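You operate a simulated robot arm through the tools that you are given. There is no shell and no other tool. Be economical: measure what you need, move in short steps, check, and stop when the job is done.

The job below is to be done with a simulated robot arm. You get a single attempt, and the scene is never put back.

## Task
Lay the green tab in the track's mouth, run it down and let it through to the nest.
Fine: take it from the long rib; close the gate again and stop the track.

It is judged by the outcome, as a careful person would: the job done as asked, and still so three seconds after it is handed in. It fails if anything else is knocked over, pushed out of place, dropped, spilled or broken.

## Robot
A 7-joint arm with a fingered hand on a trunk, on a base that drives. Base frame: it is fixed to the floor where the robot stands at the start and does not move with it; the origin is under the middle of the robot, x ahead of it, y to its left, z up; the surface under the hand at the start is at about z = 92. Readings come in cm, degrees, newtons and seconds.
Its first joint turns from -166.0 to 166.0 degrees. Places, roughly: air jet knob [140, -10, 130]; arch latch [110, -30, 110]; bent blue tab (5x3x3 cm) [60, 0, 90]; black bowl toggle [120, -30, 90]; blue track toggle [120, -30, 90]; flap catch [70, 20, 110]; gate valve lever [130, -30, 90]; green lift toggle [40, 50, 80]; green tab (5x3x2 cm) [60, -10, 90]; ochre tab (5x3x2 cm) [60, -20, 90]; speed knob [110, -20, 100]; track [110, -10, 120]; track end stop [140, -20, 110]; track sensor [110, -20, 110]; width knob [130, -20, 110]. Payload 4 kg.
Tool frame: the origin (TCP) lies between the finger pads and is the grasp point; the fingertips stand 3 cm ahead of it; z points along the fingers, y is the line along which they close. Largest opening 10.4 cm; the body of the gripper starts 3.5 cm behind the TCP. The gripper is a hand of 4 fingers: y runs from the thumb to the fingers, the wrist lies at [-1.5, -11.3, -19] in the tool frame, and closing takes about 1.5 s.
Orientation is told as [roll, pitch, yaw] about the base's x, y, z axes, in that order, counted from this pose: with the fingers straight down and the wrist toward the robot, the tool's x, y and z point along [0, 1, 0], [1, 0, 0] and [0, 0, -1] of the base frame.

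## Interface
- The arm moves only by the tool arm_command. Its argument "deltas" is a list of rows, each a list of 3 entries, a list of its own where there are three numbers: the shift along the tool's x, y, z in units of 20 mm (1.0 is 20 mm), then the turn, a rotation vector about the tool's x, y, z in units of 5 degrees (1.0 is 5 degrees), then the closure, from 0 (fully open) to 1 (shut). In form: [[[dx, dy, dz], [ax, ay, az], claw], ...]. A call has 1 to 8 rows; each row shifts and turns the commanded pose from where the row before left it, along the tool's axes as they then stand. A call with a number of a shift or a turn outside -1 to 1 is refused whole. A row lasts 0.2 s, in which the tool goes at most 5 cm and 8.6 degrees; a call with a longer step from one row to the next is refused whole, and so is a gripper value outside its range. A pose out of reach is approached as far as the arm can. The call stops where the force on the tool passes 90 N (or 10 N more than at its start, if that is more) or the arm is blocked; 0.2 s more then pass. The fingers move at their own pace (about 15.3 cm/s each) and stop on an object; they squeeze with about 26 N. The grip force told is the motor's: it shows also when the fingers shut on nothing. Time passes only in rows, and 0.2 s behind the last, so rows that do not move let the fingers close. It gives the time, the measured TCP pose, the force on the tool (base axes), the opening and the grip force at its end, in the units of the frame above (readings bear some noise), with the torque about the TCP (base axes, N m) and any sound that the robot's microphone picked up, and new pictures: "pictures" is both (left out), scene, wrist or none.
- Cameras (640 x 400 px; columns grow to the right, rows downward): "scene" is now at [33.73, 18.95, 126.43]; the picture's right is [-0.11, -0.99, 0.00], its down [-0.33, 0.04, -0.94] and it looks along [0.94, -0.11, -0.33] (base axes); focal length 214 px, centre (320, 200). "wrist" rides on the gripper at [6.1, -9.2, -13] in the tool frame; the picture's right is [-0.81, 0.28, -0.52], its down [-0.53, -0.71, 0.46] and it looks along [-0.24, 0.64, 0.72] (tool axes); focal length 275 px, centre (320, 200). There is no depth. A picture from a camera that has moved, and an enlarged one, comes with that camera's place and axes in the base frame and with its lens. The place of the scene camera against the robot may be out by one fixed shift of up to 1.8 cm in any direction.
- roll_base(legs): drives the robot by 1 to 6 legs, each [ahead, left, turn to the left] in cm, cm and degrees, along the robot's own axes; the way and the turn of a leg run together, so that a leg with both is an arc; at most 150 cm and 180 degrees a leg. The arm and the cameras ride along, it lands a little off, and it stops where it bumps. It gives what a move gives, and a new picture of the scene camera.
- grasp_type(shape): the hand has 4 fingers and takes this shape, open, in about a second: jaw (thumb against the fingers, like two jaws); tri (thumb and two fingers); tip (a fingertip pinch); poke (one finger out to press); point (the index stretched); flat (the hand flat); cup (the hand cupped); fist (a fist). The gripper value then closes the fingers along that shape, each until it touches; the sizes above hold for jaw. It gives what a move gives, with no picture.
- head_to(pan, tilt): turns the head with the scene camera to pan (to the left, within 143 degrees either way) and tilt (down, from -29 to 69), counted from straight ahead of the robot. It gives what a move gives, and a new picture of the scene camera.
- zoom(camera, box): a new picture of the part [left, top, right, bottom] of that camera's present view, enlarged. The clock stands still meanwhile.
- job_done(): hands the job in; it is judged then, once.

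Work in short steps. Places have to be worked out from the pictures, the camera data and where the tool is seen: move nearer, look again, correct. Check each grasp and each placing, and mend what went wrong. You have 120 turns and 260 pictures in all, those below and enlarged ones among them. Open the gripper and draw the arm clear of the work before you hand the job in, unless the task says otherwise; then end with one line.

The tools are called after ">>>" by a JSON object that holds its "fn" and its "kwargs". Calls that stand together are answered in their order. arm_command: Moves the arm, as the interface text tells. Its arguments: {"type":"object","properties":{"deltas":{"type":"array"},"pictures":{"type":"string","enum":["both","scene","wrist","none"]}},"required":["deltas"]} The other tools are called the same way: grasp_type (shape) gives the hand a shape; roll_base (legs) drives the base; head_to (pan, tilt) turns the head that bears the scene camera; zoom (camera, box) takes an enlarged picture of a part of a camera's view; job_done () hands the job in.

At the start:

```text
time_s: 0.0
tcp_pos: [72.8, 10.77, 139.28]
ee_rot: [0.1, 0.0, 0.0]
wrist_force: [0.9, -0.3, 0.8]
torque: [0.0, -0.03, 0.01]
opening: 10.38
gripper_force: 0.0
shape: jaw
robot x, y, heading: [-0.12, 0.39, -0.2]
head pan, tilt: [-6.5, 19.2]
```

scene: 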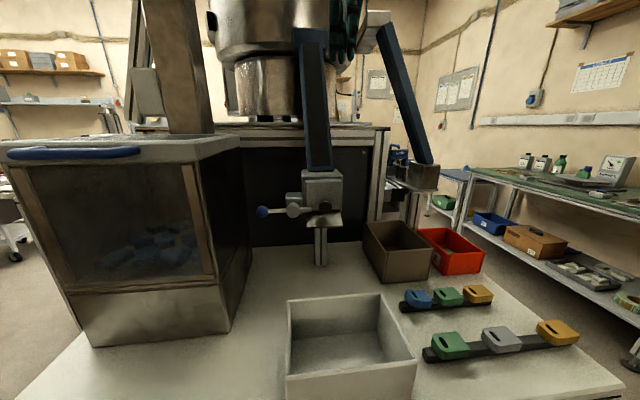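
wrist: 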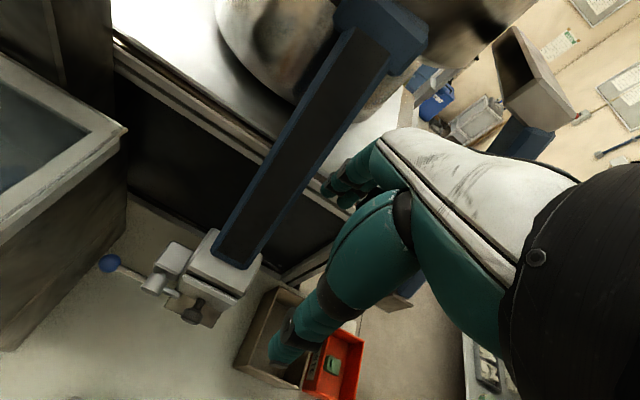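

The scene shows two ribs bearing tabs and a machine behind. I'll look closer at the ribs and the track hardware before moving.

>>> {"fn": "zoom", "kwargs": {"camera": "scene", "box": [380, 260, 620, 400]}}

>>> {"fn": "zoom", "kwargs": {"camera": "scene", "box": [240, 0, 480, 150]}}

>>> {"fn": "zoom", "kwargs": {"camera": "scene", "box": [240, 130, 480, 280]}}

```text
2.67 times, centred on (500, 330) of scene
camera zoom: at [33.73, 18.95, 126.43], right [-0.11, -0.99, 0.0], down [-0.33, 0.04, -0.94], along [0.94, -0.11, -0.33], focal length 572 px, centre (-160, -147)
```

zoom: 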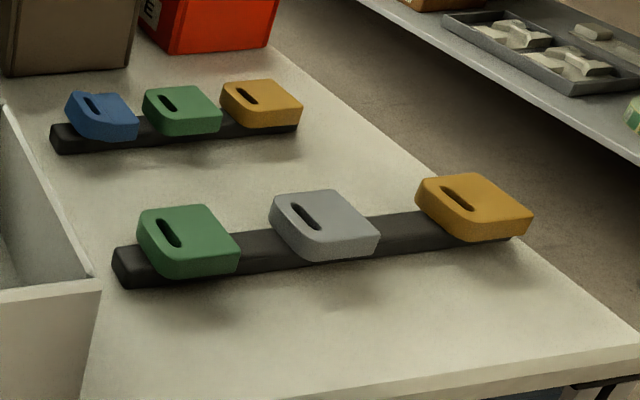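

```text
2.67 times, centred on (360, 75) of scene
camera zoom: at [33.73, 18.95, 126.43], right [-0.11, -0.99, 0.0], down [-0.33, 0.04, -0.94], along [0.94, -0.11, -0.33], focal length 572 px, centre (213, 533)
```

zoom: 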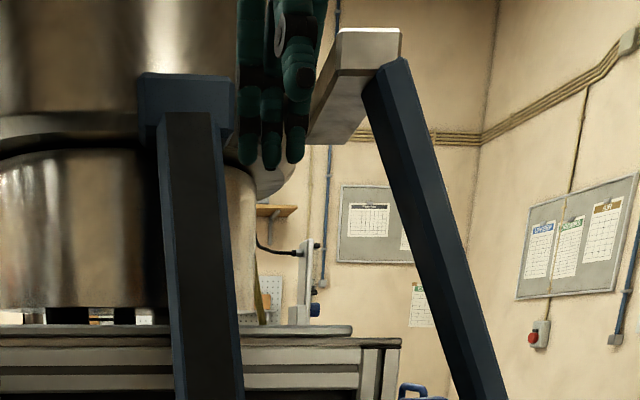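

```text
2.67 times, centred on (360, 205) of scene
camera zoom: at [33.73, 18.95, 126.43], right [-0.11, -0.99, 0.0], down [-0.33, 0.04, -0.94], along [0.94, -0.11, -0.33], focal length 572 px, centre (213, 187)
```

zoom: 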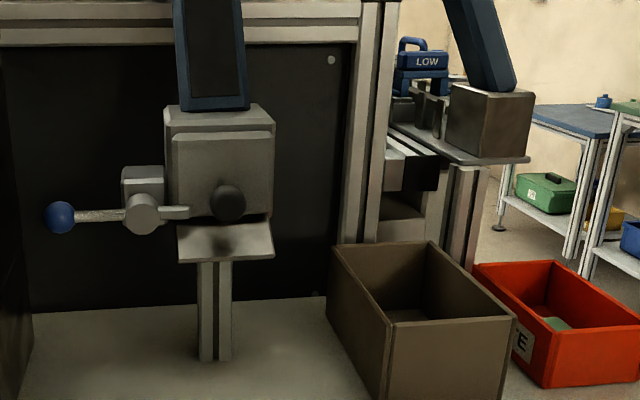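

I need a better survey: look right and toward the aisle.

>>> {"fn": "head_to", "kwargs": {"pan": -45, "tilt": 25}}

>>> {"fn": "head_to", "kwargs": {"pan": -15, "tilt": 55}}

>>> {"fn": "head_to", "kwargs": {"pan": -20, "tilt": 0}}

```text
time_s: 1.1
tcp_pos: [72.86, 10.84, 139.25]
ee_rot: [0.1, 0.0, -0.1]
wrist_force: [0.5, -0.6, 0.2]
torque: [-0.01, 0.01, -0.04]
opening: 10.34
gripper_force: 0.0
shape: jaw
robot x, y, heading: [-0.11, -0.08, -0.2]
head pan, tilt: [-45.0, 25.0]
camera scene: at [30.99, 13.5, 125.5], right [-0.71, -0.71, 0.0], down [-0.3, 0.3, -0.91], along [0.64, -0.64, -0.42], focal length 214 px, centre (320, 200)
```

scene: 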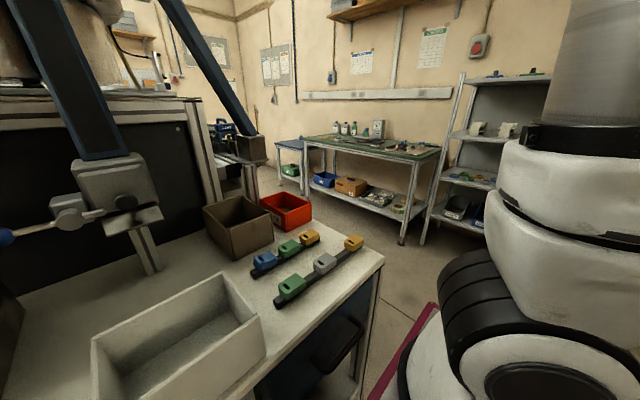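

```text
time_s: 2.0
tcp_pos: [72.97, 10.65, 139.21]
ee_rot: [0.2, 0.1, 0.0]
wrist_force: [-0.1, 0.6, -0.7]
torque: [-0.02, 0.01, 0.0]
opening: 10.34
gripper_force: 0.0
shape: jaw
robot x, y, heading: [-0.28, -0.08, -0.1]
head pan, tilt: [-15.0, 55.0]
camera scene: at [31.44, 18.13, 121.11], right [-0.26, -0.97, 0.0], down [-0.79, 0.21, -0.57], along [0.55, -0.15, -0.82], focal length 214 px, centre (320, 200)
```

scene: 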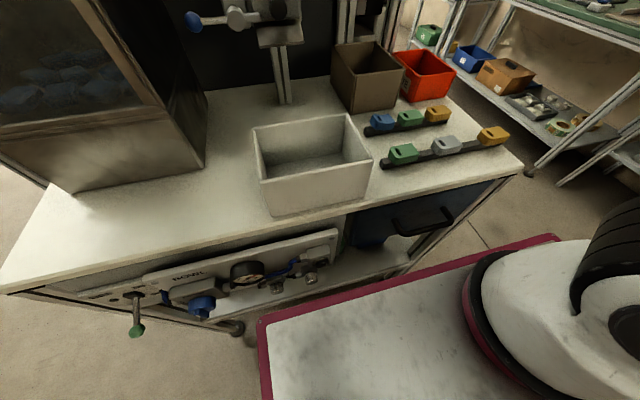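

```text
time_s: 3.2
tcp_pos: [72.87, 10.68, 139.31]
ee_rot: [0.0, 0.0, -0.1]
wrist_force: [0.2, -0.4, -0.1]
torque: [-0.01, 0.0, -0.03]
opening: 10.36
gripper_force: 0.0
shape: jaw
robot x, y, heading: [-0.14, 0.46, 0.0]
head pan, tilt: [-20.0, 0.0]
camera scene: at [32.93, 16.93, 129.53], right [-0.34, -0.94, 0.0], down [0.0, 0.0, -1.0], along [0.94, -0.34, 0.0], focal length 214 px, centre (320, 200)
```

scene: 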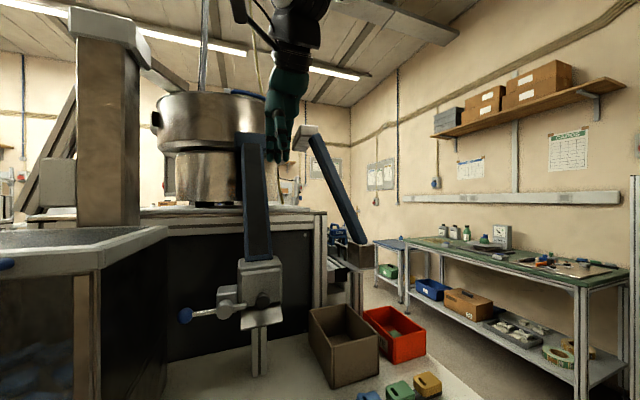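

Check the robot's own base footprint before driving.

>>> {"fn": "head_to", "kwargs": {"pan": -75, "tilt": 60}}

>>> {"fn": "head_to", "kwargs": {"pan": -100, "tilt": 25}}

>>> {"fn": "head_to", "kwargs": {"pan": 40, "tilt": 60}}

```text
time_s: 4.5
tcp_pos: [72.98, 10.82, 139.33]
ee_rot: [0.0, 0.0, 0.0]
wrist_force: [1.2, -0.6, -0.1]
torque: [0.0, 0.02, 0.0]
opening: 10.37
gripper_force: 0.1
shape: jaw
robot x, y, heading: [-0.41, -0.21, 0.3]
head pan, tilt: [-75.0, 60.0]
camera scene: at [26.2, 13.56, 120.5], right [-0.97, -0.26, 0.0], down [-0.22, 0.84, -0.5], along [0.13, -0.48, -0.87], focal length 214 px, centre (320, 200)
```

scene: 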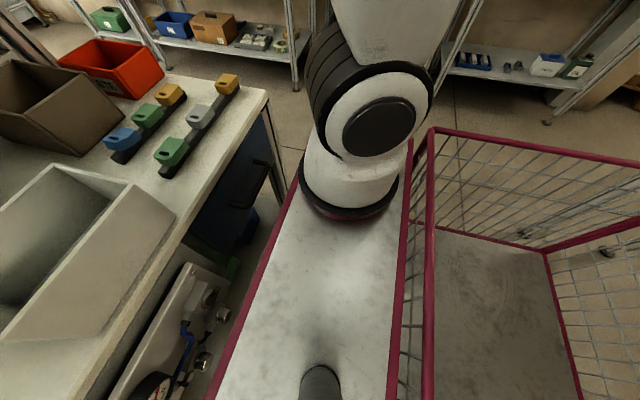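

```text
time_s: 5.5
tcp_pos: [72.89, 10.76, 139.32]
ee_rot: [0.0, 0.0, 0.0]
wrist_force: [0.3, 0.6, -1.0]
torque: [-0.01, 0.0, 0.01]
opening: 10.35
gripper_force: 0.0
shape: jaw
robot x, y, heading: [-0.27, 0.05, -0.0]
head pan, tilt: [-100.0, 25.0]
camera scene: at [22.88, 10.93, 125.49], right [-0.98, 0.17, 0.0], down [0.07, 0.42, -0.91], along [-0.16, -0.89, -0.42], focal length 214 px, centre (320, 200)
```

scene: 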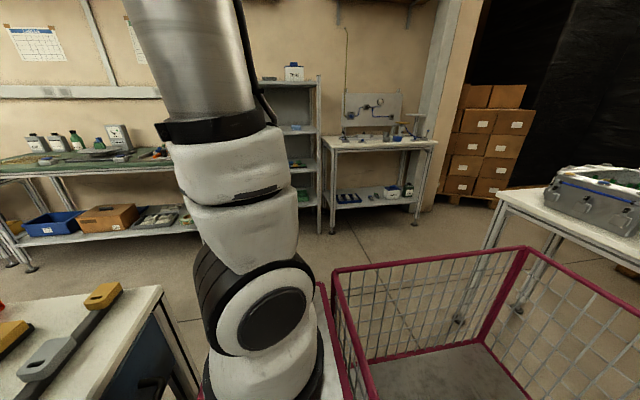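

```text
time_s: 7.8
tcp_pos: [72.94, 10.8, 139.26]
ee_rot: [0.0, 0.0, 0.0]
wrist_force: [0.1, -0.4, 0.1]
torque: [0.01, 0.01, -0.03]
opening: 10.34
gripper_force: 0.1
shape: jaw
robot x, y, heading: [0.04, -0.15, 0.1]
head pan, tilt: [40.0, 60.0]
camera scene: at [29.58, 24.29, 120.5], right [0.64, -0.77, 0.0], down [-0.66, -0.56, -0.5], along [0.38, 0.32, -0.87], focal length 214 px, centre (320, 200)
```

scene: 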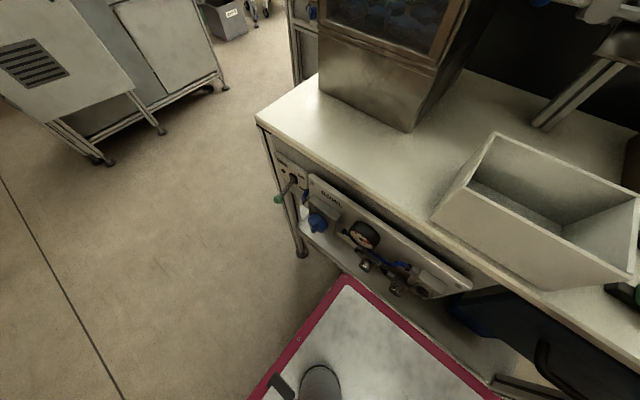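

The robot is a wide cart and the track's controls sit on the aisle side right of the bench. I'll retract the hand a bit, then drive into the aisle for a stand that reaches both the ribs and the track.

>>> {"fn": "arm_command", "kwargs": {"deltas": [[[0, -1, 0], [0, 0, 0], 0], [[0, -1, 0], [0, 0, 0], 0], [[0, -1, 0], [0, 0, 0], 0], [[0, -1, 0], [0, 0, 0], 0], [[0, -1, 0], [0, 0, 0], 0]], "pictures": "none"}}

>>> {"fn": "head_to", "kwargs": {"pan": -20, "tilt": 25}}

>>> {"fn": "roll_base", "kwargs": {"legs": [[-5, 0, 0], [0, -60, 0]]}}

```text
time_s: 9.0
tcp_pos: [62.88, 10.53, 139.32]
ee_rot: [0.0, 0.0, 0.0]
wrist_force: [0.2, 0.1, -0.5]
torque: [-0.01, 0.02, -0.02]
opening: 10.38
gripper_force: 0.1
shape: jaw
robot x, y, heading: [-0.41, 0.26, -0.1]
head pan, tilt: [40.0, 60.0]
```

```text
time_s: 10.3
tcp_pos: [62.96, 10.49, 139.33]
ee_rot: [-0.1, 0.1, 0.0]
wrist_force: [0.8, 0.3, -0.8]
torque: [0.0, 0.0, -0.01]
opening: 10.37
gripper_force: 0.0
shape: jaw
robot x, y, heading: [-0.08, -0.02, -0.0]
head pan, tilt: [-20.0, 25.0]
camera scene: at [33.13, 16.86, 125.5], right [-0.34, -0.94, 0.0], down [-0.4, 0.14, -0.91], along [0.85, -0.31, -0.42], focal length 214 px, centre (320, 200)
```

scene: 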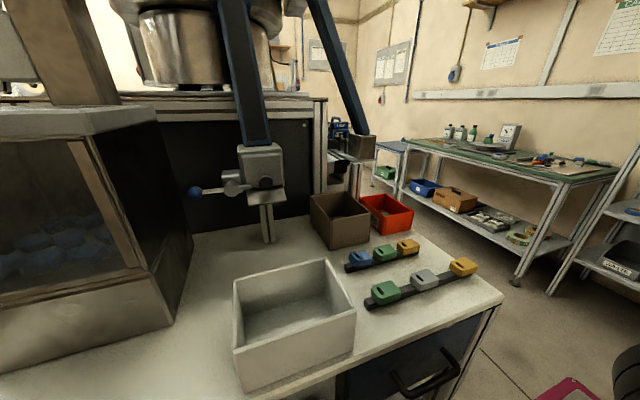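

```text
time_s: 14.1
tcp_pos: [58.13, -45.84, 139.43]
ee_rot: [-0.1, 0.0, 0.9]
wrist_force: [-0.8, -1.1, 0.1]
torque: [0.03, -0.02, -0.02]
opening: 10.35
gripper_force: 0.1
shape: jaw
robot x, y, heading: [-4.56, -57.32, 1.0]
head pan, tilt: [-20.0, 25.0]
camera scene: at [28.28, -40.0, 125.5], right [-0.33, -0.94, 0.0], down [-0.4, 0.14, -0.91], along [0.86, -0.3, -0.42], focal length 214 px, centre (320, 200)
```

scene: 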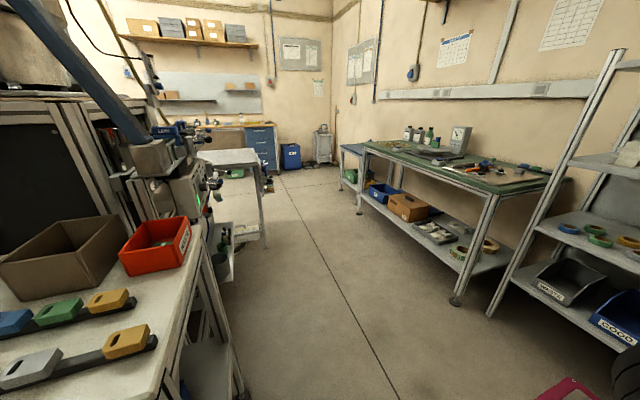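

Aisle is clear. I shift further right a little, drive ahead, and look left at the track station.

>>> {"fn": "roll_base", "kwargs": {"legs": [[0, -25, -1], [55, 0, 0]]}}

>>> {"fn": "head_to", "kwargs": {"pan": 50, "tilt": 25}}

```text
time_s: 18.7
tcp_pos: [114.41, -72.89, 139.37]
ee_rot: [0.0, 0.0, -0.2]
wrist_force: [0.4, -0.8, 0.0]
torque: [-0.03, 0.01, 0.03]
opening: 10.37
gripper_force: 0.0
shape: jaw
robot x, y, heading: [51.85, -83.47, -0.2]
head pan, tilt: [-20.0, 25.0]
camera scene: at [84.8, -66.42, 125.5], right [-0.35, -0.94, 0.0], down [-0.4, 0.15, -0.91], along [0.85, -0.31, -0.42], focal length 214 px, centre (320, 200)
```

scene: 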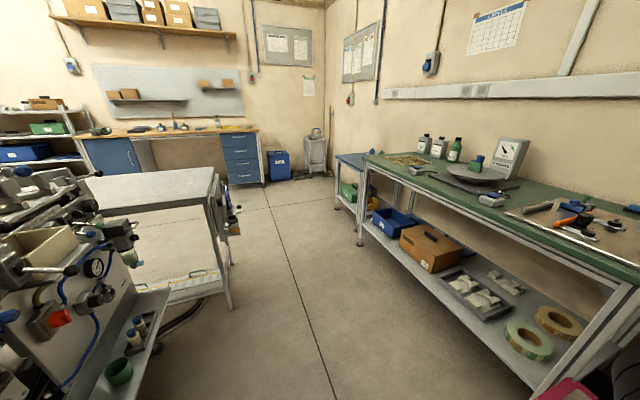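

```text
time_s: 20.1
tcp_pos: [114.56, -72.87, 139.48]
ee_rot: [0.0, 0.0, -0.2]
wrist_force: [0.4, 0.9, 0.4]
torque: [-0.02, -0.01, 0.01]
opening: 10.37
gripper_force: 0.0
shape: jaw
robot x, y, heading: [51.47, -83.35, -0.2]
head pan, tilt: [50.0, 25.0]
camera scene: at [82.11, -56.21, 125.5], right [0.76, -0.65, 0.0], down [-0.27, -0.32, -0.91], along [0.59, 0.69, -0.42], focal length 214 px, centre (320, 200)
```

scene: 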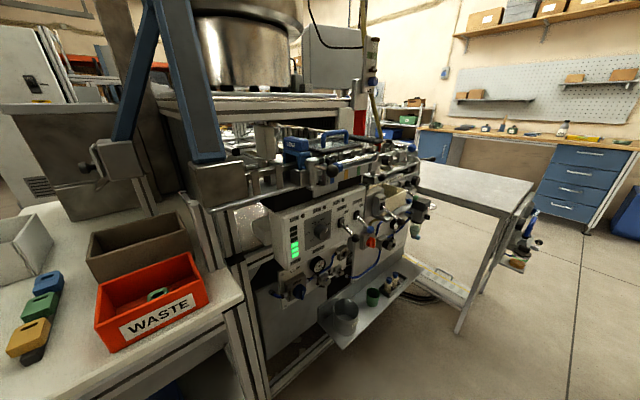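

Now the control panel is visible; zooming in on it in detail.

>>> {"fn": "zoom", "kwargs": {"camera": "scene", "box": [250, 190, 410, 300]}}

>>> {"fn": "zoom", "kwargs": {"camera": "scene", "box": [180, 110, 320, 210]}}

>>> {"fn": "zoom", "kwargs": {"camera": "scene", "box": [300, 110, 450, 230]}}

```text
3.64 times, centred on (330, 245) of scene
camera zoom: at [82.11, -56.21, 125.5], right [0.76, -0.65, 0.0], down [-0.27, -0.32, -0.91], along [0.59, 0.69, -0.42], focal length 780 px, centre (284, 36)
```

zoom: 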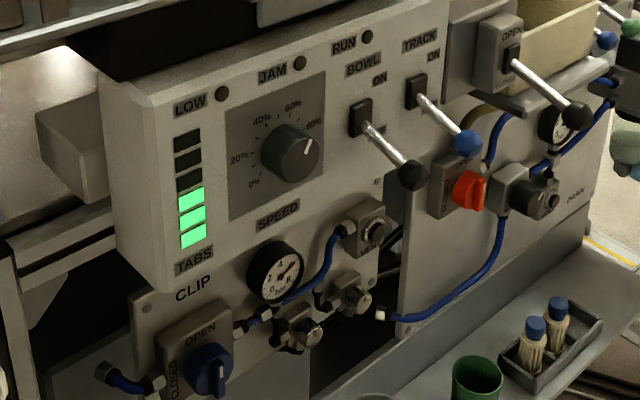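

```text
4.00 times, centred on (250, 160) of scene
camera zoom: at [82.11, -56.21, 125.5], right [0.76, -0.65, 0.0], down [-0.27, -0.32, -0.91], along [0.59, 0.69, -0.42], focal length 858 px, centre (600, 360)
```

zoom: 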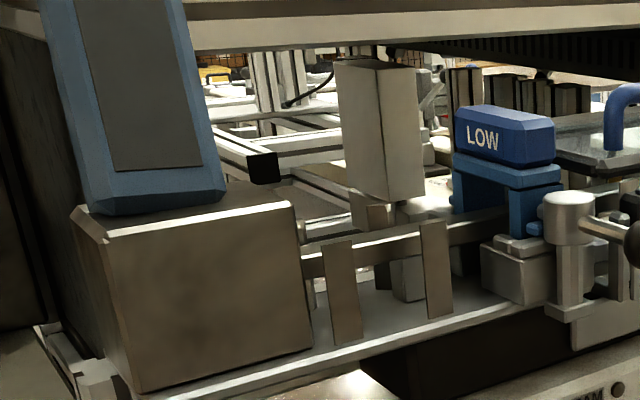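

```text
3.33 times, centred on (375, 170) of scene
camera zoom: at [82.11, -56.21, 125.5], right [0.76, -0.65, 0.0], down [-0.27, -0.32, -0.91], along [0.59, 0.69, -0.42], focal length 715 px, centre (137, 300)
```

zoom: 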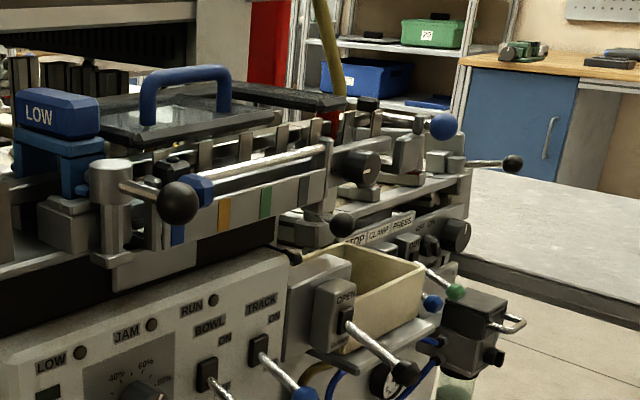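

The panel has the BOWL (black) and TRACK (blue) toggles, and an OPEN gate lever; the track with its "LOW" arch is above. I drive ahead a bit for reach and a better view.

>>> {"fn": "roll_base", "kwargs": {"legs": [[28, 0, 0]]}}

>>> {"fn": "head_to", "kwargs": {"pan": 68, "tilt": 22}}

```text
time_s: 22.1
tcp_pos: [142.12, -72.66, 139.42]
ee_rot: [0.0, 0.0, 0.1]
wrist_force: [-0.2, 0.6, -0.3]
torque: [-0.03, 0.02, -0.02]
opening: 10.36
gripper_force: 0.0
shape: jaw
robot x, y, heading: [79.26, -83.13, 0.1]
head pan, tilt: [50.0, 25.0]
camera scene: at [109.77, -56.17, 125.5], right [0.77, -0.64, 0.0], down [-0.27, -0.32, -0.91], along [0.58, 0.69, -0.42], focal length 214 px, centre (320, 200)
```

scene: 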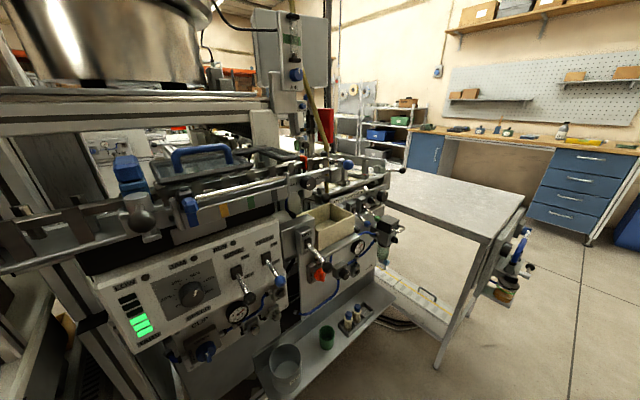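

```text
time_s: 22.9
tcp_pos: [142.23, -72.68, 139.36]
ee_rot: [0.1, 0.0, 0.0]
wrist_force: [0.4, 0.3, 0.9]
torque: [-0.01, 0.01, -0.04]
opening: 10.39
gripper_force: 0.0
shape: jaw
robot x, y, heading: [79.38, -83.13, 0.3]
head pan, tilt: [68.0, 22.0]
camera scene: at [107.33, -54.62, 125.98], right [0.93, -0.38, 0.0], down [-0.14, -0.35, -0.93], along [0.35, 0.86, -0.37], focal length 214 px, centre (320, 200)
```

scene: 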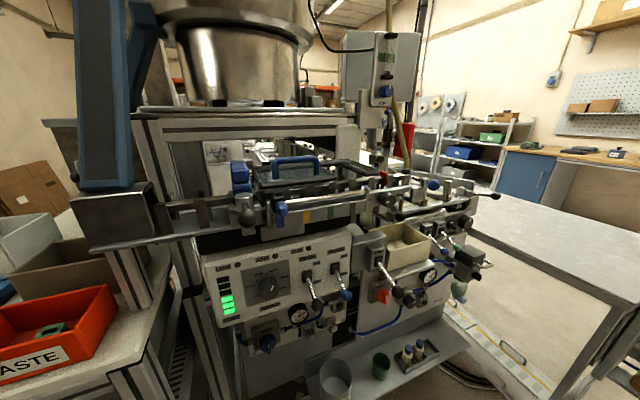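

>>> {"fn": "zoom", "kwargs": {"camera": "scene", "box": [150, 140, 310, 240]}}

>>> {"fn": "zoom", "kwargs": {"camera": "scene", "box": [240, 140, 400, 240]}}

>>> {"fn": "zoom", "kwargs": {"camera": "scene", "box": [345, 150, 505, 250]}}

>>> {"fn": "zoom", "kwargs": {"camera": "scene", "box": [290, 230, 490, 355]}}

```text
4.00 times, centred on (230, 190) of scene
camera zoom: at [107.33, -54.62, 125.98], right [0.93, -0.38, 0.0], down [-0.14, -0.35, -0.93], along [0.35, 0.86, -0.37], focal length 858 px, centre (680, 240)
```

zoom: 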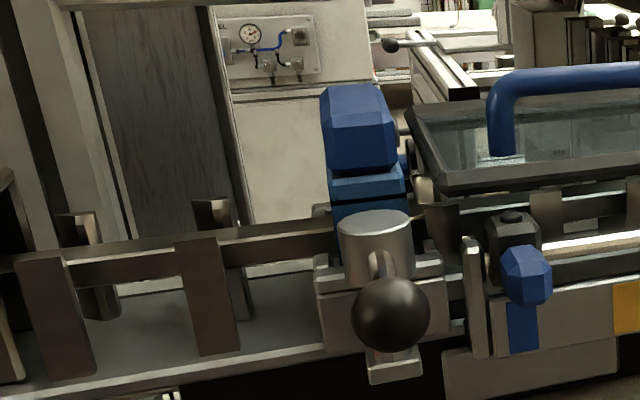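

```text
4.00 times, centred on (320, 190) of scene
camera zoom: at [107.33, -54.62, 125.98], right [0.93, -0.38, 0.0], down [-0.14, -0.35, -0.93], along [0.35, 0.86, -0.37], focal length 858 px, centre (320, 240)
```

zoom: 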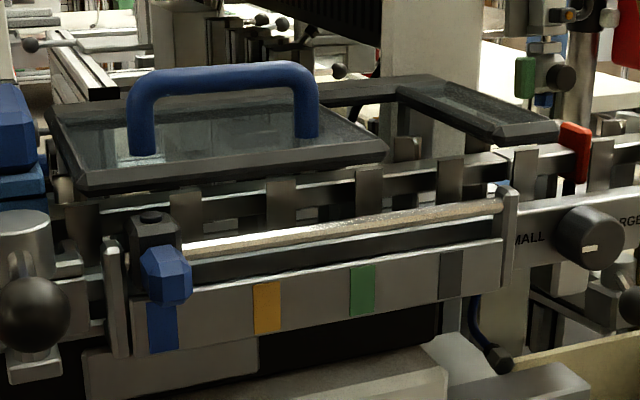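

```text
4.00 times, centred on (425, 200) of scene
camera zoom: at [107.33, -54.62, 125.98], right [0.93, -0.38, 0.0], down [-0.14, -0.35, -0.93], along [0.35, 0.86, -0.37], focal length 858 px, centre (-100, 200)
```

zoom: 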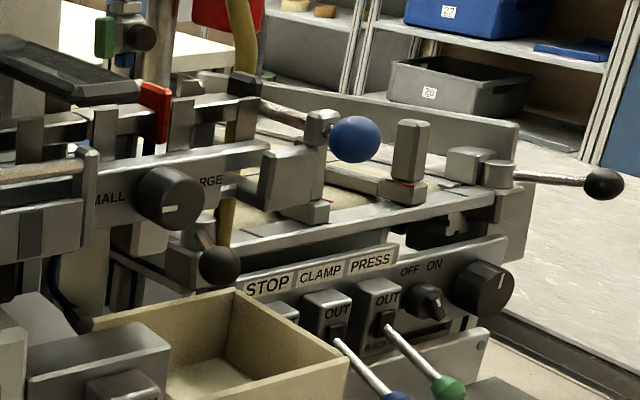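

```text
3.20 times, centred on (390, 292) of scene
camera zoom: at [107.33, -54.62, 125.98], right [0.93, -0.38, 0.0], down [-0.14, -0.35, -0.93], along [0.35, 0.86, -0.37], focal length 686 px, centre (96, -96)
```

zoom: 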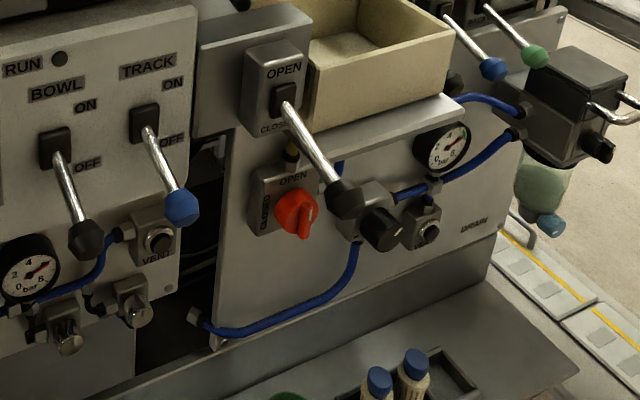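

The controls are now readable. I'll yaw the hand to face the track (+y) and use the wrist camera for a close look from above.

>>> {"fn": "arm_command", "kwargs": {"deltas": [[[0, 0, 0], [0, 0, -1], 0], [[0, 0, 0], [0, 0, -1], 0], [[0, 0, 0], [0, 0, -1], 0], [[0, 0, 0], [0, 0, -1], 0], [[0, 0, 0], [0, 0, -1], 0], [[0, 0, 0], [0, 0, -1], 0], [[0, 0, 0], [0, 0, -1], 0], [[0, 0, 0], [0, 0, -1], 0]], "pictures": "none"}}

>>> {"fn": "arm_command", "kwargs": {"deltas": [[[0, 0, 0], [0, 0, -1], 0], [[0, 0, 0], [0, 0, -1], 0], [[0, 0, 0], [0, 0, -1], 0], [[0, 0, 0], [0, 0, -1], 0], [[0, 0, 0], [0, 0, -1], 0], [[0, 0, 0], [0, 0, -1], 0], [[0, 0, 0], [0, 0, -1], 0], [[0, 0, 0], [0, 0, -1], 0]], "pictures": "none"}}

>>> {"fn": "arm_command", "kwargs": {"deltas": [[[0, 0, 0], [0, 0, -1], 0], [[0, 0, 0], [0, 0, -1], 0], [[1, 1, 0], [0, 0, 0], 0], [[1, 1, 0], [0, 0, 0], 0], [[1, 1, 0], [0, 0, 0], 0], [[1, 1, 0], [0, 0, 0], 0], [[1, 1, 0], [0, 0, 0], 0], [[1, 1, 0], [0, 0, 0], 0]]}}

```text
time_s: 24.7
tcp_pos: [142.19, -72.78, 139.36]
ee_rot: [0.0, 0.0, 40.1]
wrist_force: [-0.6, 0.8, -0.1]
torque: [-0.02, -0.02, 0.0]
opening: 10.36
gripper_force: 0.0
shape: jaw
robot x, y, heading: [79.19, -82.97, 0.3]
head pan, tilt: [68.0, 22.0]
```

```text
time_s: 26.5
tcp_pos: [142.24, -72.69, 139.4]
ee_rot: [0.0, 0.0, 80.0]
wrist_force: [0.6, 0.0, 0.3]
torque: [-0.01, 0.0, 0.0]
opening: 10.37
gripper_force: 0.1
shape: jaw
robot x, y, heading: [79.33, -83.35, -0.1]
head pan, tilt: [68.0, 22.0]
```

```text
time_s: 28.3
tcp_pos: [130.1, -60.72, 139.1]
ee_rot: [0.0, 0.0, 89.8]
wrist_force: [-0.1, 0.2, 0.6]
torque: [-0.01, 0.02, 0.02]
opening: 10.37
gripper_force: 0.0
shape: jaw
robot x, y, heading: [79.4, -83.55, -0.1]
head pan, tilt: [68.0, 22.0]
camera scene: at [107.34, -54.63, 125.98], right [0.93, -0.38, 0.0], down [-0.14, -0.35, -0.93], along [0.35, 0.86, -0.37], focal length 214 px, centre (320, 200)
camera wrist: at [124.0, -69.89, 152.04], right [0.81, 0.27, 0.52], down [0.53, -0.71, -0.46], along [0.24, 0.64, -0.72], focal length 275 px, centre (320, 200)
```

scene: 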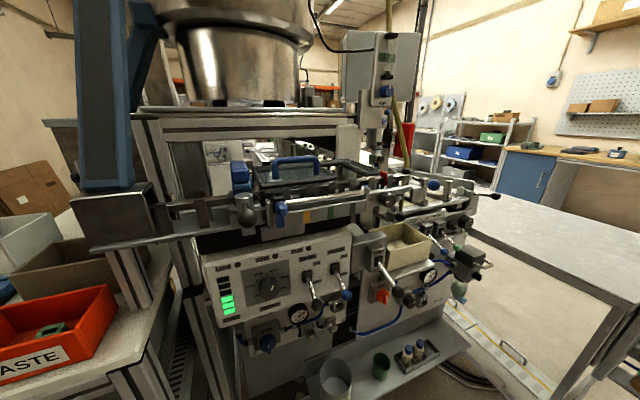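
wrist: 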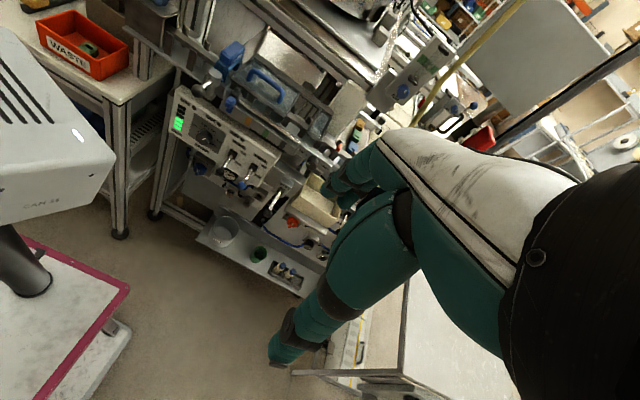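

The wrist view helps; I move nearer over the track.

>>> {"fn": "arm_command", "kwargs": {"deltas": [[[1, 1, 0], [0, 0, 0], 0], [[1, 1, 0], [0, 0, 0], 0], [[1, 1, 0], [0, 0, 0], 0], [[1, 1, 0], [0, 0, 0], 0], [[0.5, 1, 0], [0, 0, 0], 0], [[0, 1, 0], [0, 0, 0], 0], [[0, 1, 0], [0, 0, 0], 0], [[0, 0.5, 0], [0, 0, 0], 0]], "pictures": "wrist"}}

>>> {"fn": "zoom", "kwargs": {"camera": "wrist", "box": [60, 0, 300, 150]}}

>>> {"fn": "zoom", "kwargs": {"camera": "wrist", "box": [180, 30, 420, 180]}}

```text
time_s: 30.1
tcp_pos: [121.51, -45.72, 139.21]
ee_rot: [0.0, 0.0, 89.8]
wrist_force: [-0.1, -0.3, 0.1]
torque: [0.03, 0.0, -0.01]
opening: 10.37
gripper_force: 0.0
shape: jaw
robot x, y, heading: [79.35, -83.08, -0.2]
head pan, tilt: [68.0, 22.0]
camera wrist: at [115.33, -54.78, 152.11], right [0.81, 0.27, 0.52], down [0.53, -0.71, -0.46], along [0.24, 0.64, -0.72], focal length 275 px, centre (320, 200)
```

wrist: 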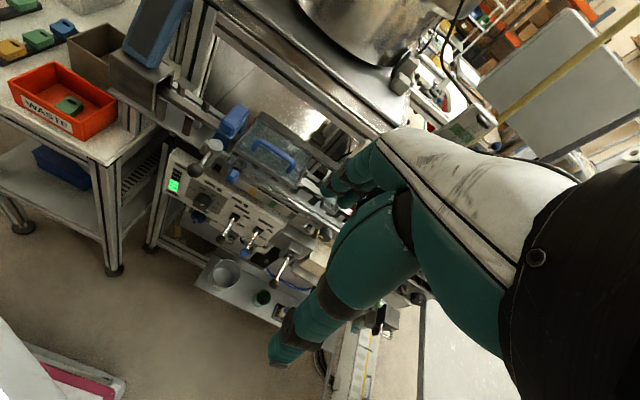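

```text
2.67 times, centred on (180, 75) of wrist
camera zoom: at [115.33, -54.78, 152.11], right [0.81, 0.27, 0.52], down [0.53, -0.71, -0.46], along [0.24, 0.64, -0.72], focal length 734 px, centre (693, 533)
```

zoom: 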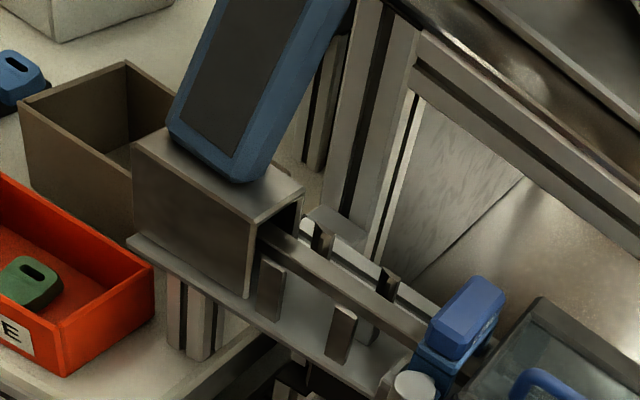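

```text
2.67 times, centred on (300, 105) of wrist
camera zoom: at [115.33, -54.78, 152.11], right [0.81, 0.27, 0.52], down [0.53, -0.71, -0.46], along [0.24, 0.64, -0.72], focal length 734 px, centre (373, 453)
```

zoom: 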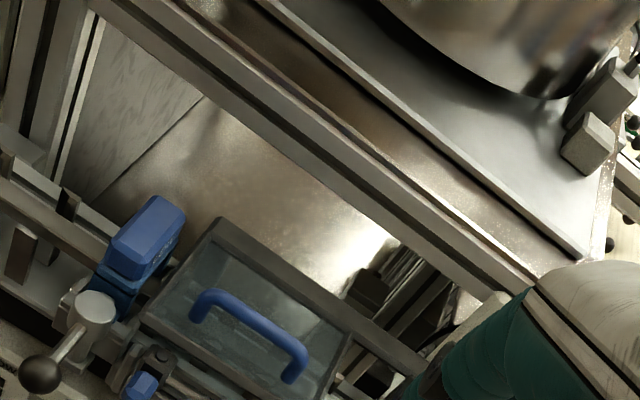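

Mouth is the open rail stretch between the chute block and the LOW arch, around (103,-24,118). I shift the camera more squarely over it.

>>> {"fn": "arm_command", "kwargs": {"deltas": [[[1, 0, 0], [0, 0, 0], 0], [[1, 0, 0], [0, 0, 0], 0], [[1, 1, 0], [0, 0, 0], 0], [[1, 1, 0], [0, 0, 0], 0], [[1, 1, 0], [0, 0, 0], 0], [[1, 1, 0], [0, 0, 0], 0], [[0.7, 0.8, 0], [0, 0, 0], 0]], "pictures": "wrist"}}

>>> {"fn": "zoom", "kwargs": {"camera": "wrist", "box": [130, 80, 370, 230]}}

>>> {"fn": "zoom", "kwargs": {"camera": "wrist", "box": [160, 100, 290, 181]}}

```text
time_s: 31.7
tcp_pos: [107.86, -36.02, 139.13]
ee_rot: [0.0, 0.0, 89.9]
wrist_force: [-0.3, 0.5, 0.0]
torque: [0.05, -0.03, -0.04]
opening: 10.34
gripper_force: 0.2
shape: jaw
robot x, y, heading: [79.41, -83.0, 0.3]
head pan, tilt: [68.0, 22.0]
camera wrist: at [101.74, -45.0, 152.11], right [0.81, 0.27, 0.52], down [0.53, -0.71, -0.46], along [0.24, 0.64, -0.72], focal length 275 px, centre (320, 200)
```

wrist: 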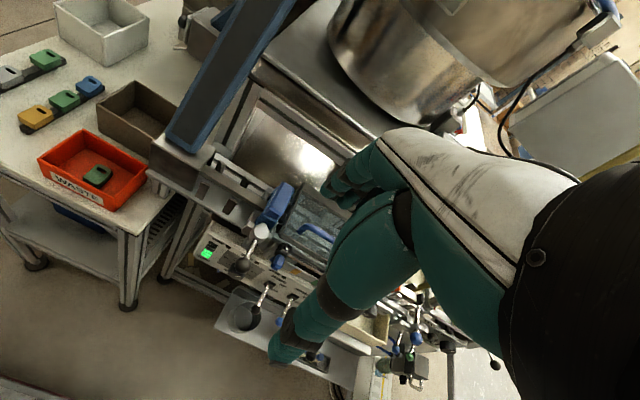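

```text
2.67 times, centred on (250, 155) of wrist
camera zoom: at [101.74, -45.0, 152.11], right [0.81, 0.27, 0.52], down [0.53, -0.71, -0.46], along [0.24, 0.64, -0.72], focal length 734 px, centre (507, 320)
```

zoom: 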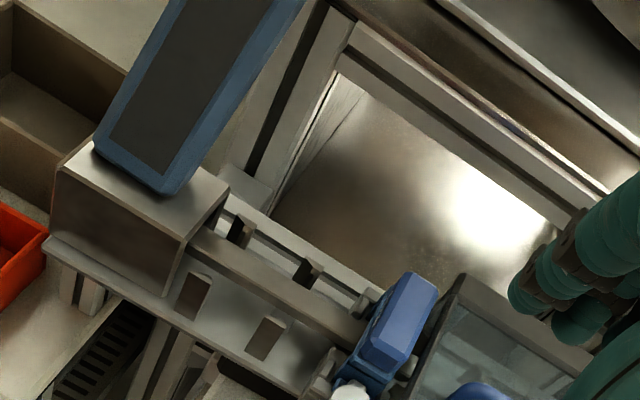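

```text
4.92 times, centred on (225, 140) of wrist
camera zoom: at [101.74, -45.0, 152.11], right [0.81, 0.27, 0.52], down [0.53, -0.71, -0.46], along [0.24, 0.64, -0.72], focal length 1355 px, centre (788, 493)
```

zoom: 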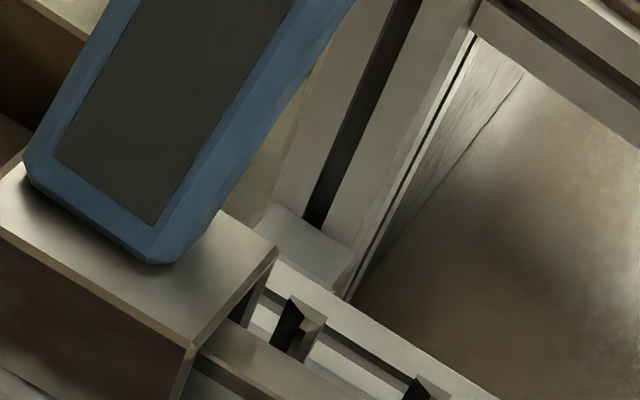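

I need the rail's cross-section, so I bring the camera lower and nearer, still clear of everything.

>>> {"fn": "arm_command", "kwargs": {"deltas": [[[0.5, 1, 1], [0, 0, 0], 0], [[0.5, 1, 1], [0, 0, 0], 0], [[0, 0, 1], [0, 0, 0], 0], [[0, 0, 1], [0, 0, 0], 0]], "pictures": "wrist"}}

>>> {"fn": "zoom", "kwargs": {"camera": "wrist", "box": [170, 120, 330, 220]}}

>>> {"fn": "zoom", "kwargs": {"camera": "scene", "box": [150, 160, 270, 235]}}

```text
time_s: 32.7
tcp_pos: [105.93, -32.04, 131.28]
ee_rot: [0.1, 0.0, 90.0]
wrist_force: [0.5, -0.1, 0.2]
torque: [-0.01, 0.01, -0.01]
opening: 10.35
gripper_force: 0.1
shape: jaw
robot x, y, heading: [79.19, -83.05, 0.1]
head pan, tilt: [68.0, 22.0]
camera wrist: at [99.67, -41.1, 144.31], right [0.81, 0.27, 0.52], down [0.53, -0.71, -0.46], along [0.24, 0.64, -0.72], focal length 275 px, centre (320, 200)
```

wrist: 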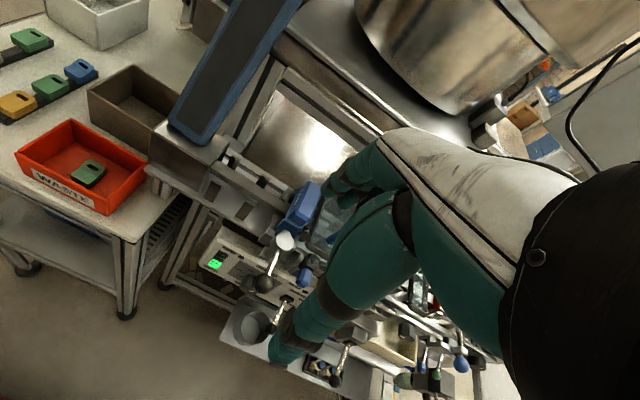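

```text
4.00 times, centred on (250, 170) of wrist
camera zoom: at [99.67, -41.1, 144.31], right [0.81, 0.27, 0.52], down [0.53, -0.71, -0.46], along [0.24, 0.64, -0.72], focal length 1101 px, centre (600, 320)
```

zoom: 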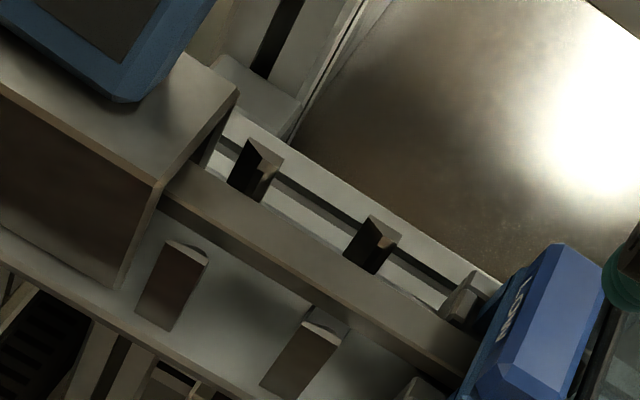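

```text
5.33 times, centred on (210, 198) of scene
camera zoom: at [107.32, -54.61, 125.99], right [0.93, -0.38, 0.0], down [-0.14, -0.35, -0.93], along [0.35, 0.86, -0.37], focal length 1144 px, centre (907, 213)
```

zoom: 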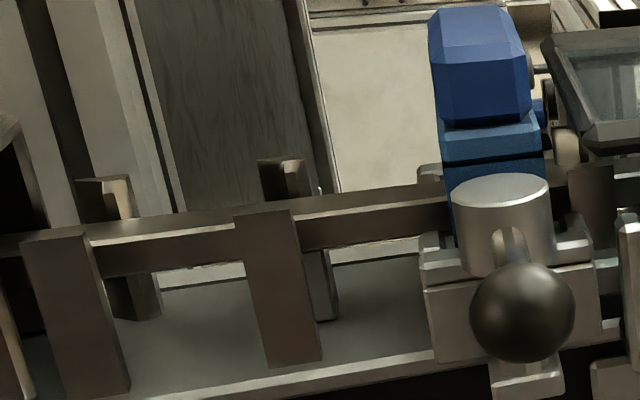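

The track is a narrow rail with guide posts each side; tabs ride on it like on the ribs. Toggles and gate lever point down (off/closed). Now I go back over to the long rib for a close look at the green tab.

>>> {"fn": "arm_command", "kwargs": {"deltas": [[[0, -1, -1], [0, 0, 0], 0], [[0, -1, -1], [0, 0, 0], 0], [[0, -1, -1], [0, 0, 0], 0], [[1, -1, 0], [0, 0, 0], 0], [[1, -1, 0], [0, 0, 0], 0], [[1, 0, 0], [0, 0, 0], 0], [[1, 0, 0], [0, 0, 0], 0], [[1, 0, 0], [0, 0, 0], 0]], "pictures": "none"}}

>>> {"fn": "arm_command", "kwargs": {"deltas": [[[1, 0, 0], [0, 0, 0], 0], [[1, 0, 0], [0, 0, 0], 0], [[1, 0, 0], [0, 0, 0], 0], [[1, 0, 0], [0, 0, 0], 0], [[1, 0, 0], [0, 0, 0], 0], [[1, 0, 0], [0, 0, 0], 0], [[1, 0, 0], [0, 0, 0], 0], [[1, 0, 0], [0, 0, 0], 0]], "pictures": "none"}}

>>> {"fn": "arm_command", "kwargs": {"deltas": [[[1, 0, 0], [0, 0, 0], 0], [[1, 1, 0], [0, 0, 0], 0], [[1, 1, 0], [0, 0, 0], 0], [[1, 1, 0], [0, 0, 0], 0], [[1, 1, 0], [0, 0, 0], 0], [[1, 1, 0], [0, 0, 0], 0], [[1, 1, 0], [0, 0, 0], 0], [[1, 1, 0], [0, 0, 0], 0]], "pictures": "wrist"}}

>>> {"fn": "head_to", "kwargs": {"pan": 110, "tilt": 25}}

```text
time_s: 34.5
tcp_pos: [95.63, -41.99, 137.55]
ee_rot: [-0.1, 0.0, 90.0]
wrist_force: [0.1, 0.0, -0.1]
torque: [-0.03, 0.01, 0.0]
opening: 10.36
gripper_force: 0.0
shape: jaw
robot x, y, heading: [79.27, -83.08, -0.1]
head pan, tilt: [68.0, 22.0]
```

```text
time_s: 36.3
tcp_pos: [80.0, -42.08, 137.49]
ee_rot: [0.1, 0.0, 90.1]
wrist_force: [-0.2, -0.8, 0.5]
torque: [0.0, 0.0, 0.01]
opening: 10.37
gripper_force: 0.0
shape: jaw
robot x, y, heading: [79.31, -82.93, -0.2]
head pan, tilt: [68.0, 22.0]
```

```text
time_s: 38.1
tcp_pos: [66.55, -31.92, 134.5]
ee_rot: [0.0, 0.1, 90.0]
wrist_force: [0.2, -0.2, -0.2]
torque: [0.02, 0.06, 0.04]
opening: 10.37
gripper_force: 0.1
shape: jaw
out of reach, approached as far as the arm can: row 6, 7, 8
robot x, y, heading: [79.23, -82.95, 0.2]
head pan, tilt: [68.0, 22.0]
camera wrist: at [60.36, -41.02, 147.59], right [0.81, 0.28, 0.52], down [0.53, -0.71, -0.46], along [0.24, 0.64, -0.72], focal length 275 px, centre (320, 200)
```

wrist: 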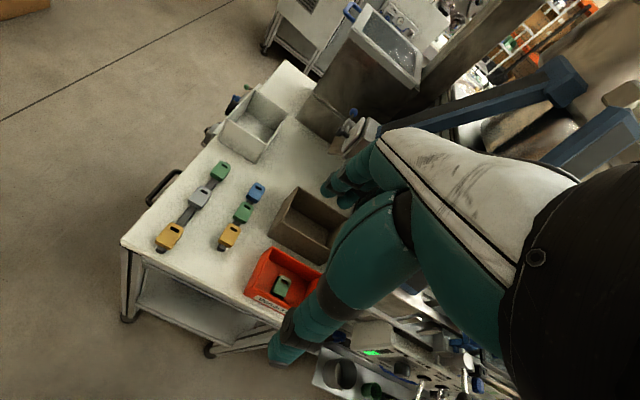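

```text
time_s: 39.2
tcp_pos: [66.5, -31.91, 134.65]
ee_rot: [0.0, 0.0, 90.0]
wrist_force: [0.2, 0.5, -0.1]
torque: [-0.01, -0.01, 0.0]
opening: 10.36
gripper_force: 0.1
shape: jaw
robot x, y, heading: [79.3, -83.03, 0.1]
head pan, tilt: [110.0, 25.0]
camera scene: at [100.7, -54.55, 125.5], right [0.94, 0.34, 0.0], down [0.14, -0.4, -0.91], along [-0.31, 0.85, -0.42], focal length 214 px, centre (320, 200)
```

scene: 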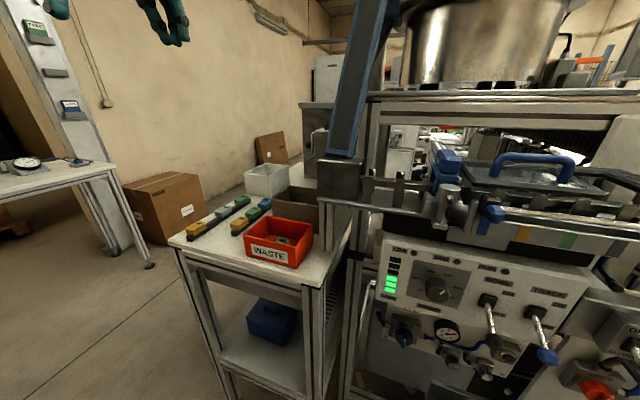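

The tab is out of the arm's reach from here, so the ribs need another stand. First, a zoom to see how the tabs sit on the rib.

>>> {"fn": "zoom", "kwargs": {"camera": "wrist", "box": [140, 140, 300, 240]}}

>>> {"fn": "zoom", "kwargs": {"camera": "scene", "box": [170, 185, 280, 254]}}

>>> {"fn": "zoom", "kwargs": {"camera": "scene", "box": [340, 150, 500, 250]}}

```text
4.00 times, centred on (220, 190) of wrist
camera zoom: at [60.37, -40.97, 147.61], right [0.81, 0.27, 0.52], down [0.53, -0.71, -0.46], along [0.24, 0.64, -0.72], focal length 1101 px, centre (720, 240)
```

zoom: 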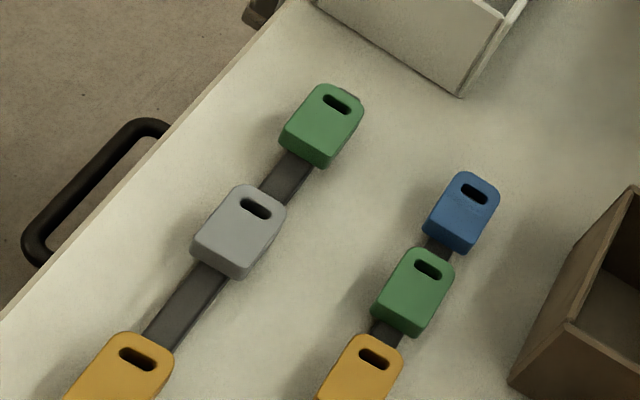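

```text
5.80 times, centred on (225, 220) of scene
camera zoom: at [100.7, -54.55, 125.5], right [0.94, 0.34, 0.0], down [0.14, -0.4, -0.91], along [-0.31, 0.85, -0.42], focal length 1243 px, centre (871, 87)
```

zoom: 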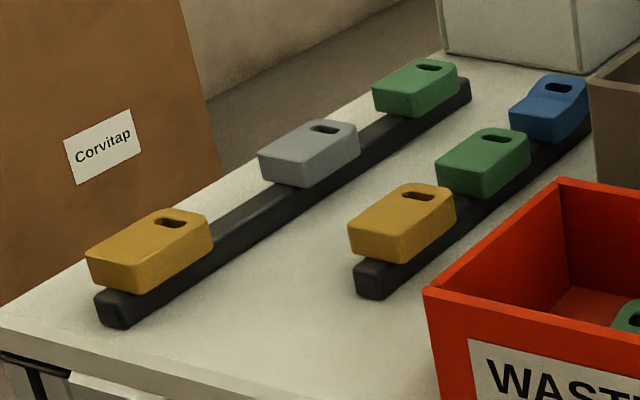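

```text
4.00 times, centred on (420, 200) of scene
camera zoom: at [100.7, -54.55, 125.5], right [0.94, 0.34, 0.0], down [0.14, -0.4, -0.91], along [-0.31, 0.85, -0.42], focal length 858 px, centre (-80, 200)
```

zoom: 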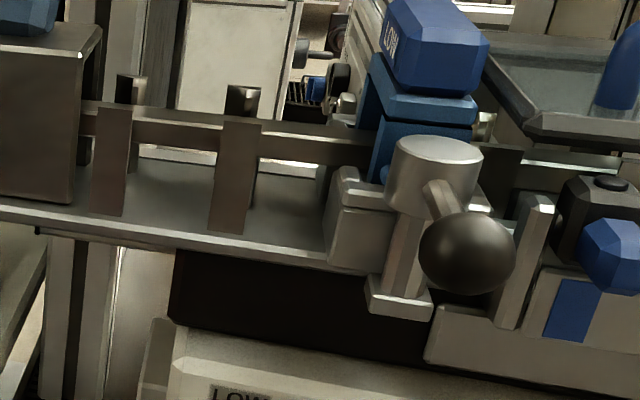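

Tabs lie lengthwise on the rib, slotted round end toward +y. Before leaving I look at the end stop and nest for the way round the tab should go.

>>> {"fn": "head_to", "kwargs": {"pan": 48, "tilt": 18}}

>>> {"fn": "zoom", "kwargs": {"camera": "scene", "box": [260, 150, 400, 238]}}

>>> {"fn": "zoom", "kwargs": {"camera": "scene", "box": [180, 130, 320, 218]}}

```text
time_s: 40.5
tcp_pos: [66.44, -31.84, 134.6]
ee_rot: [0.0, 0.0, 90.0]
wrist_force: [0.3, 0.3, 0.6]
torque: [0.02, 0.0, 0.01]
opening: 10.38
gripper_force: 0.0
shape: jaw
robot x, y, heading: [79.23, -83.36, -0.1]
head pan, tilt: [48.0, 18.0]
camera scene: at [110.08, -56.28, 126.63], right [0.74, -0.67, 0.0], down [-0.21, -0.23, -0.95], along [0.64, 0.71, -0.31], focal length 214 px, centre (320, 200)
```

scene: 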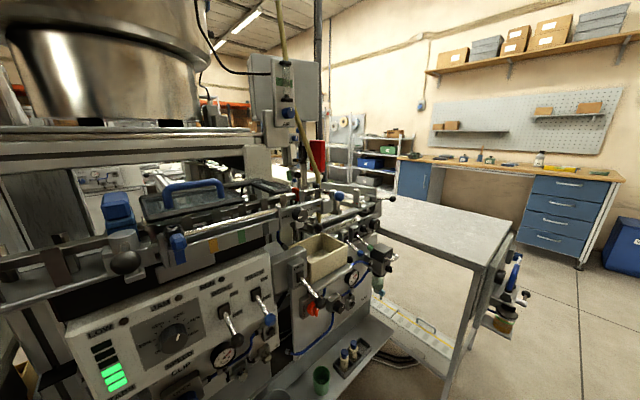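

```text
4.55 times, centred on (330, 194) of scene
camera zoom: at [110.08, -56.28, 126.63], right [0.74, -0.67, 0.0], down [-0.21, -0.23, -0.95], along [0.64, 0.71, -0.31], focal length 975 px, centre (274, 227)
```

zoom: 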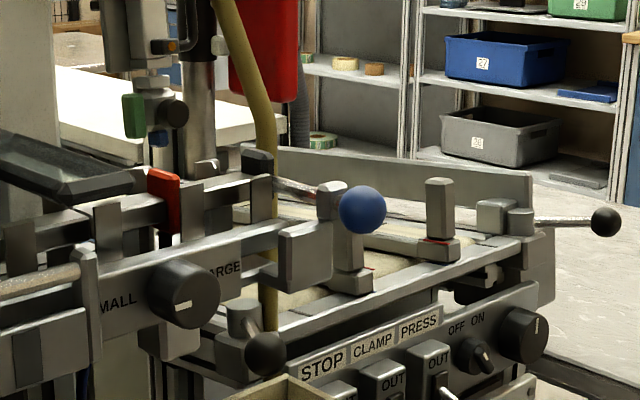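

```text
4.55 times, centred on (250, 174) of scene
camera zoom: at [110.08, -56.28, 126.63], right [0.74, -0.67, 0.0], down [-0.21, -0.23, -0.95], along [0.64, 0.71, -0.31], focal length 975 px, centre (638, 318)
```

zoom: 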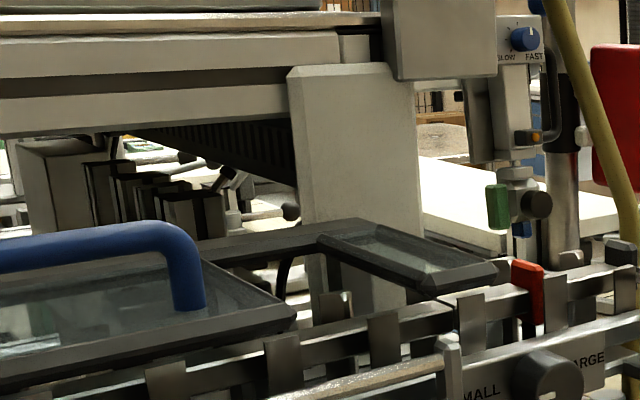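

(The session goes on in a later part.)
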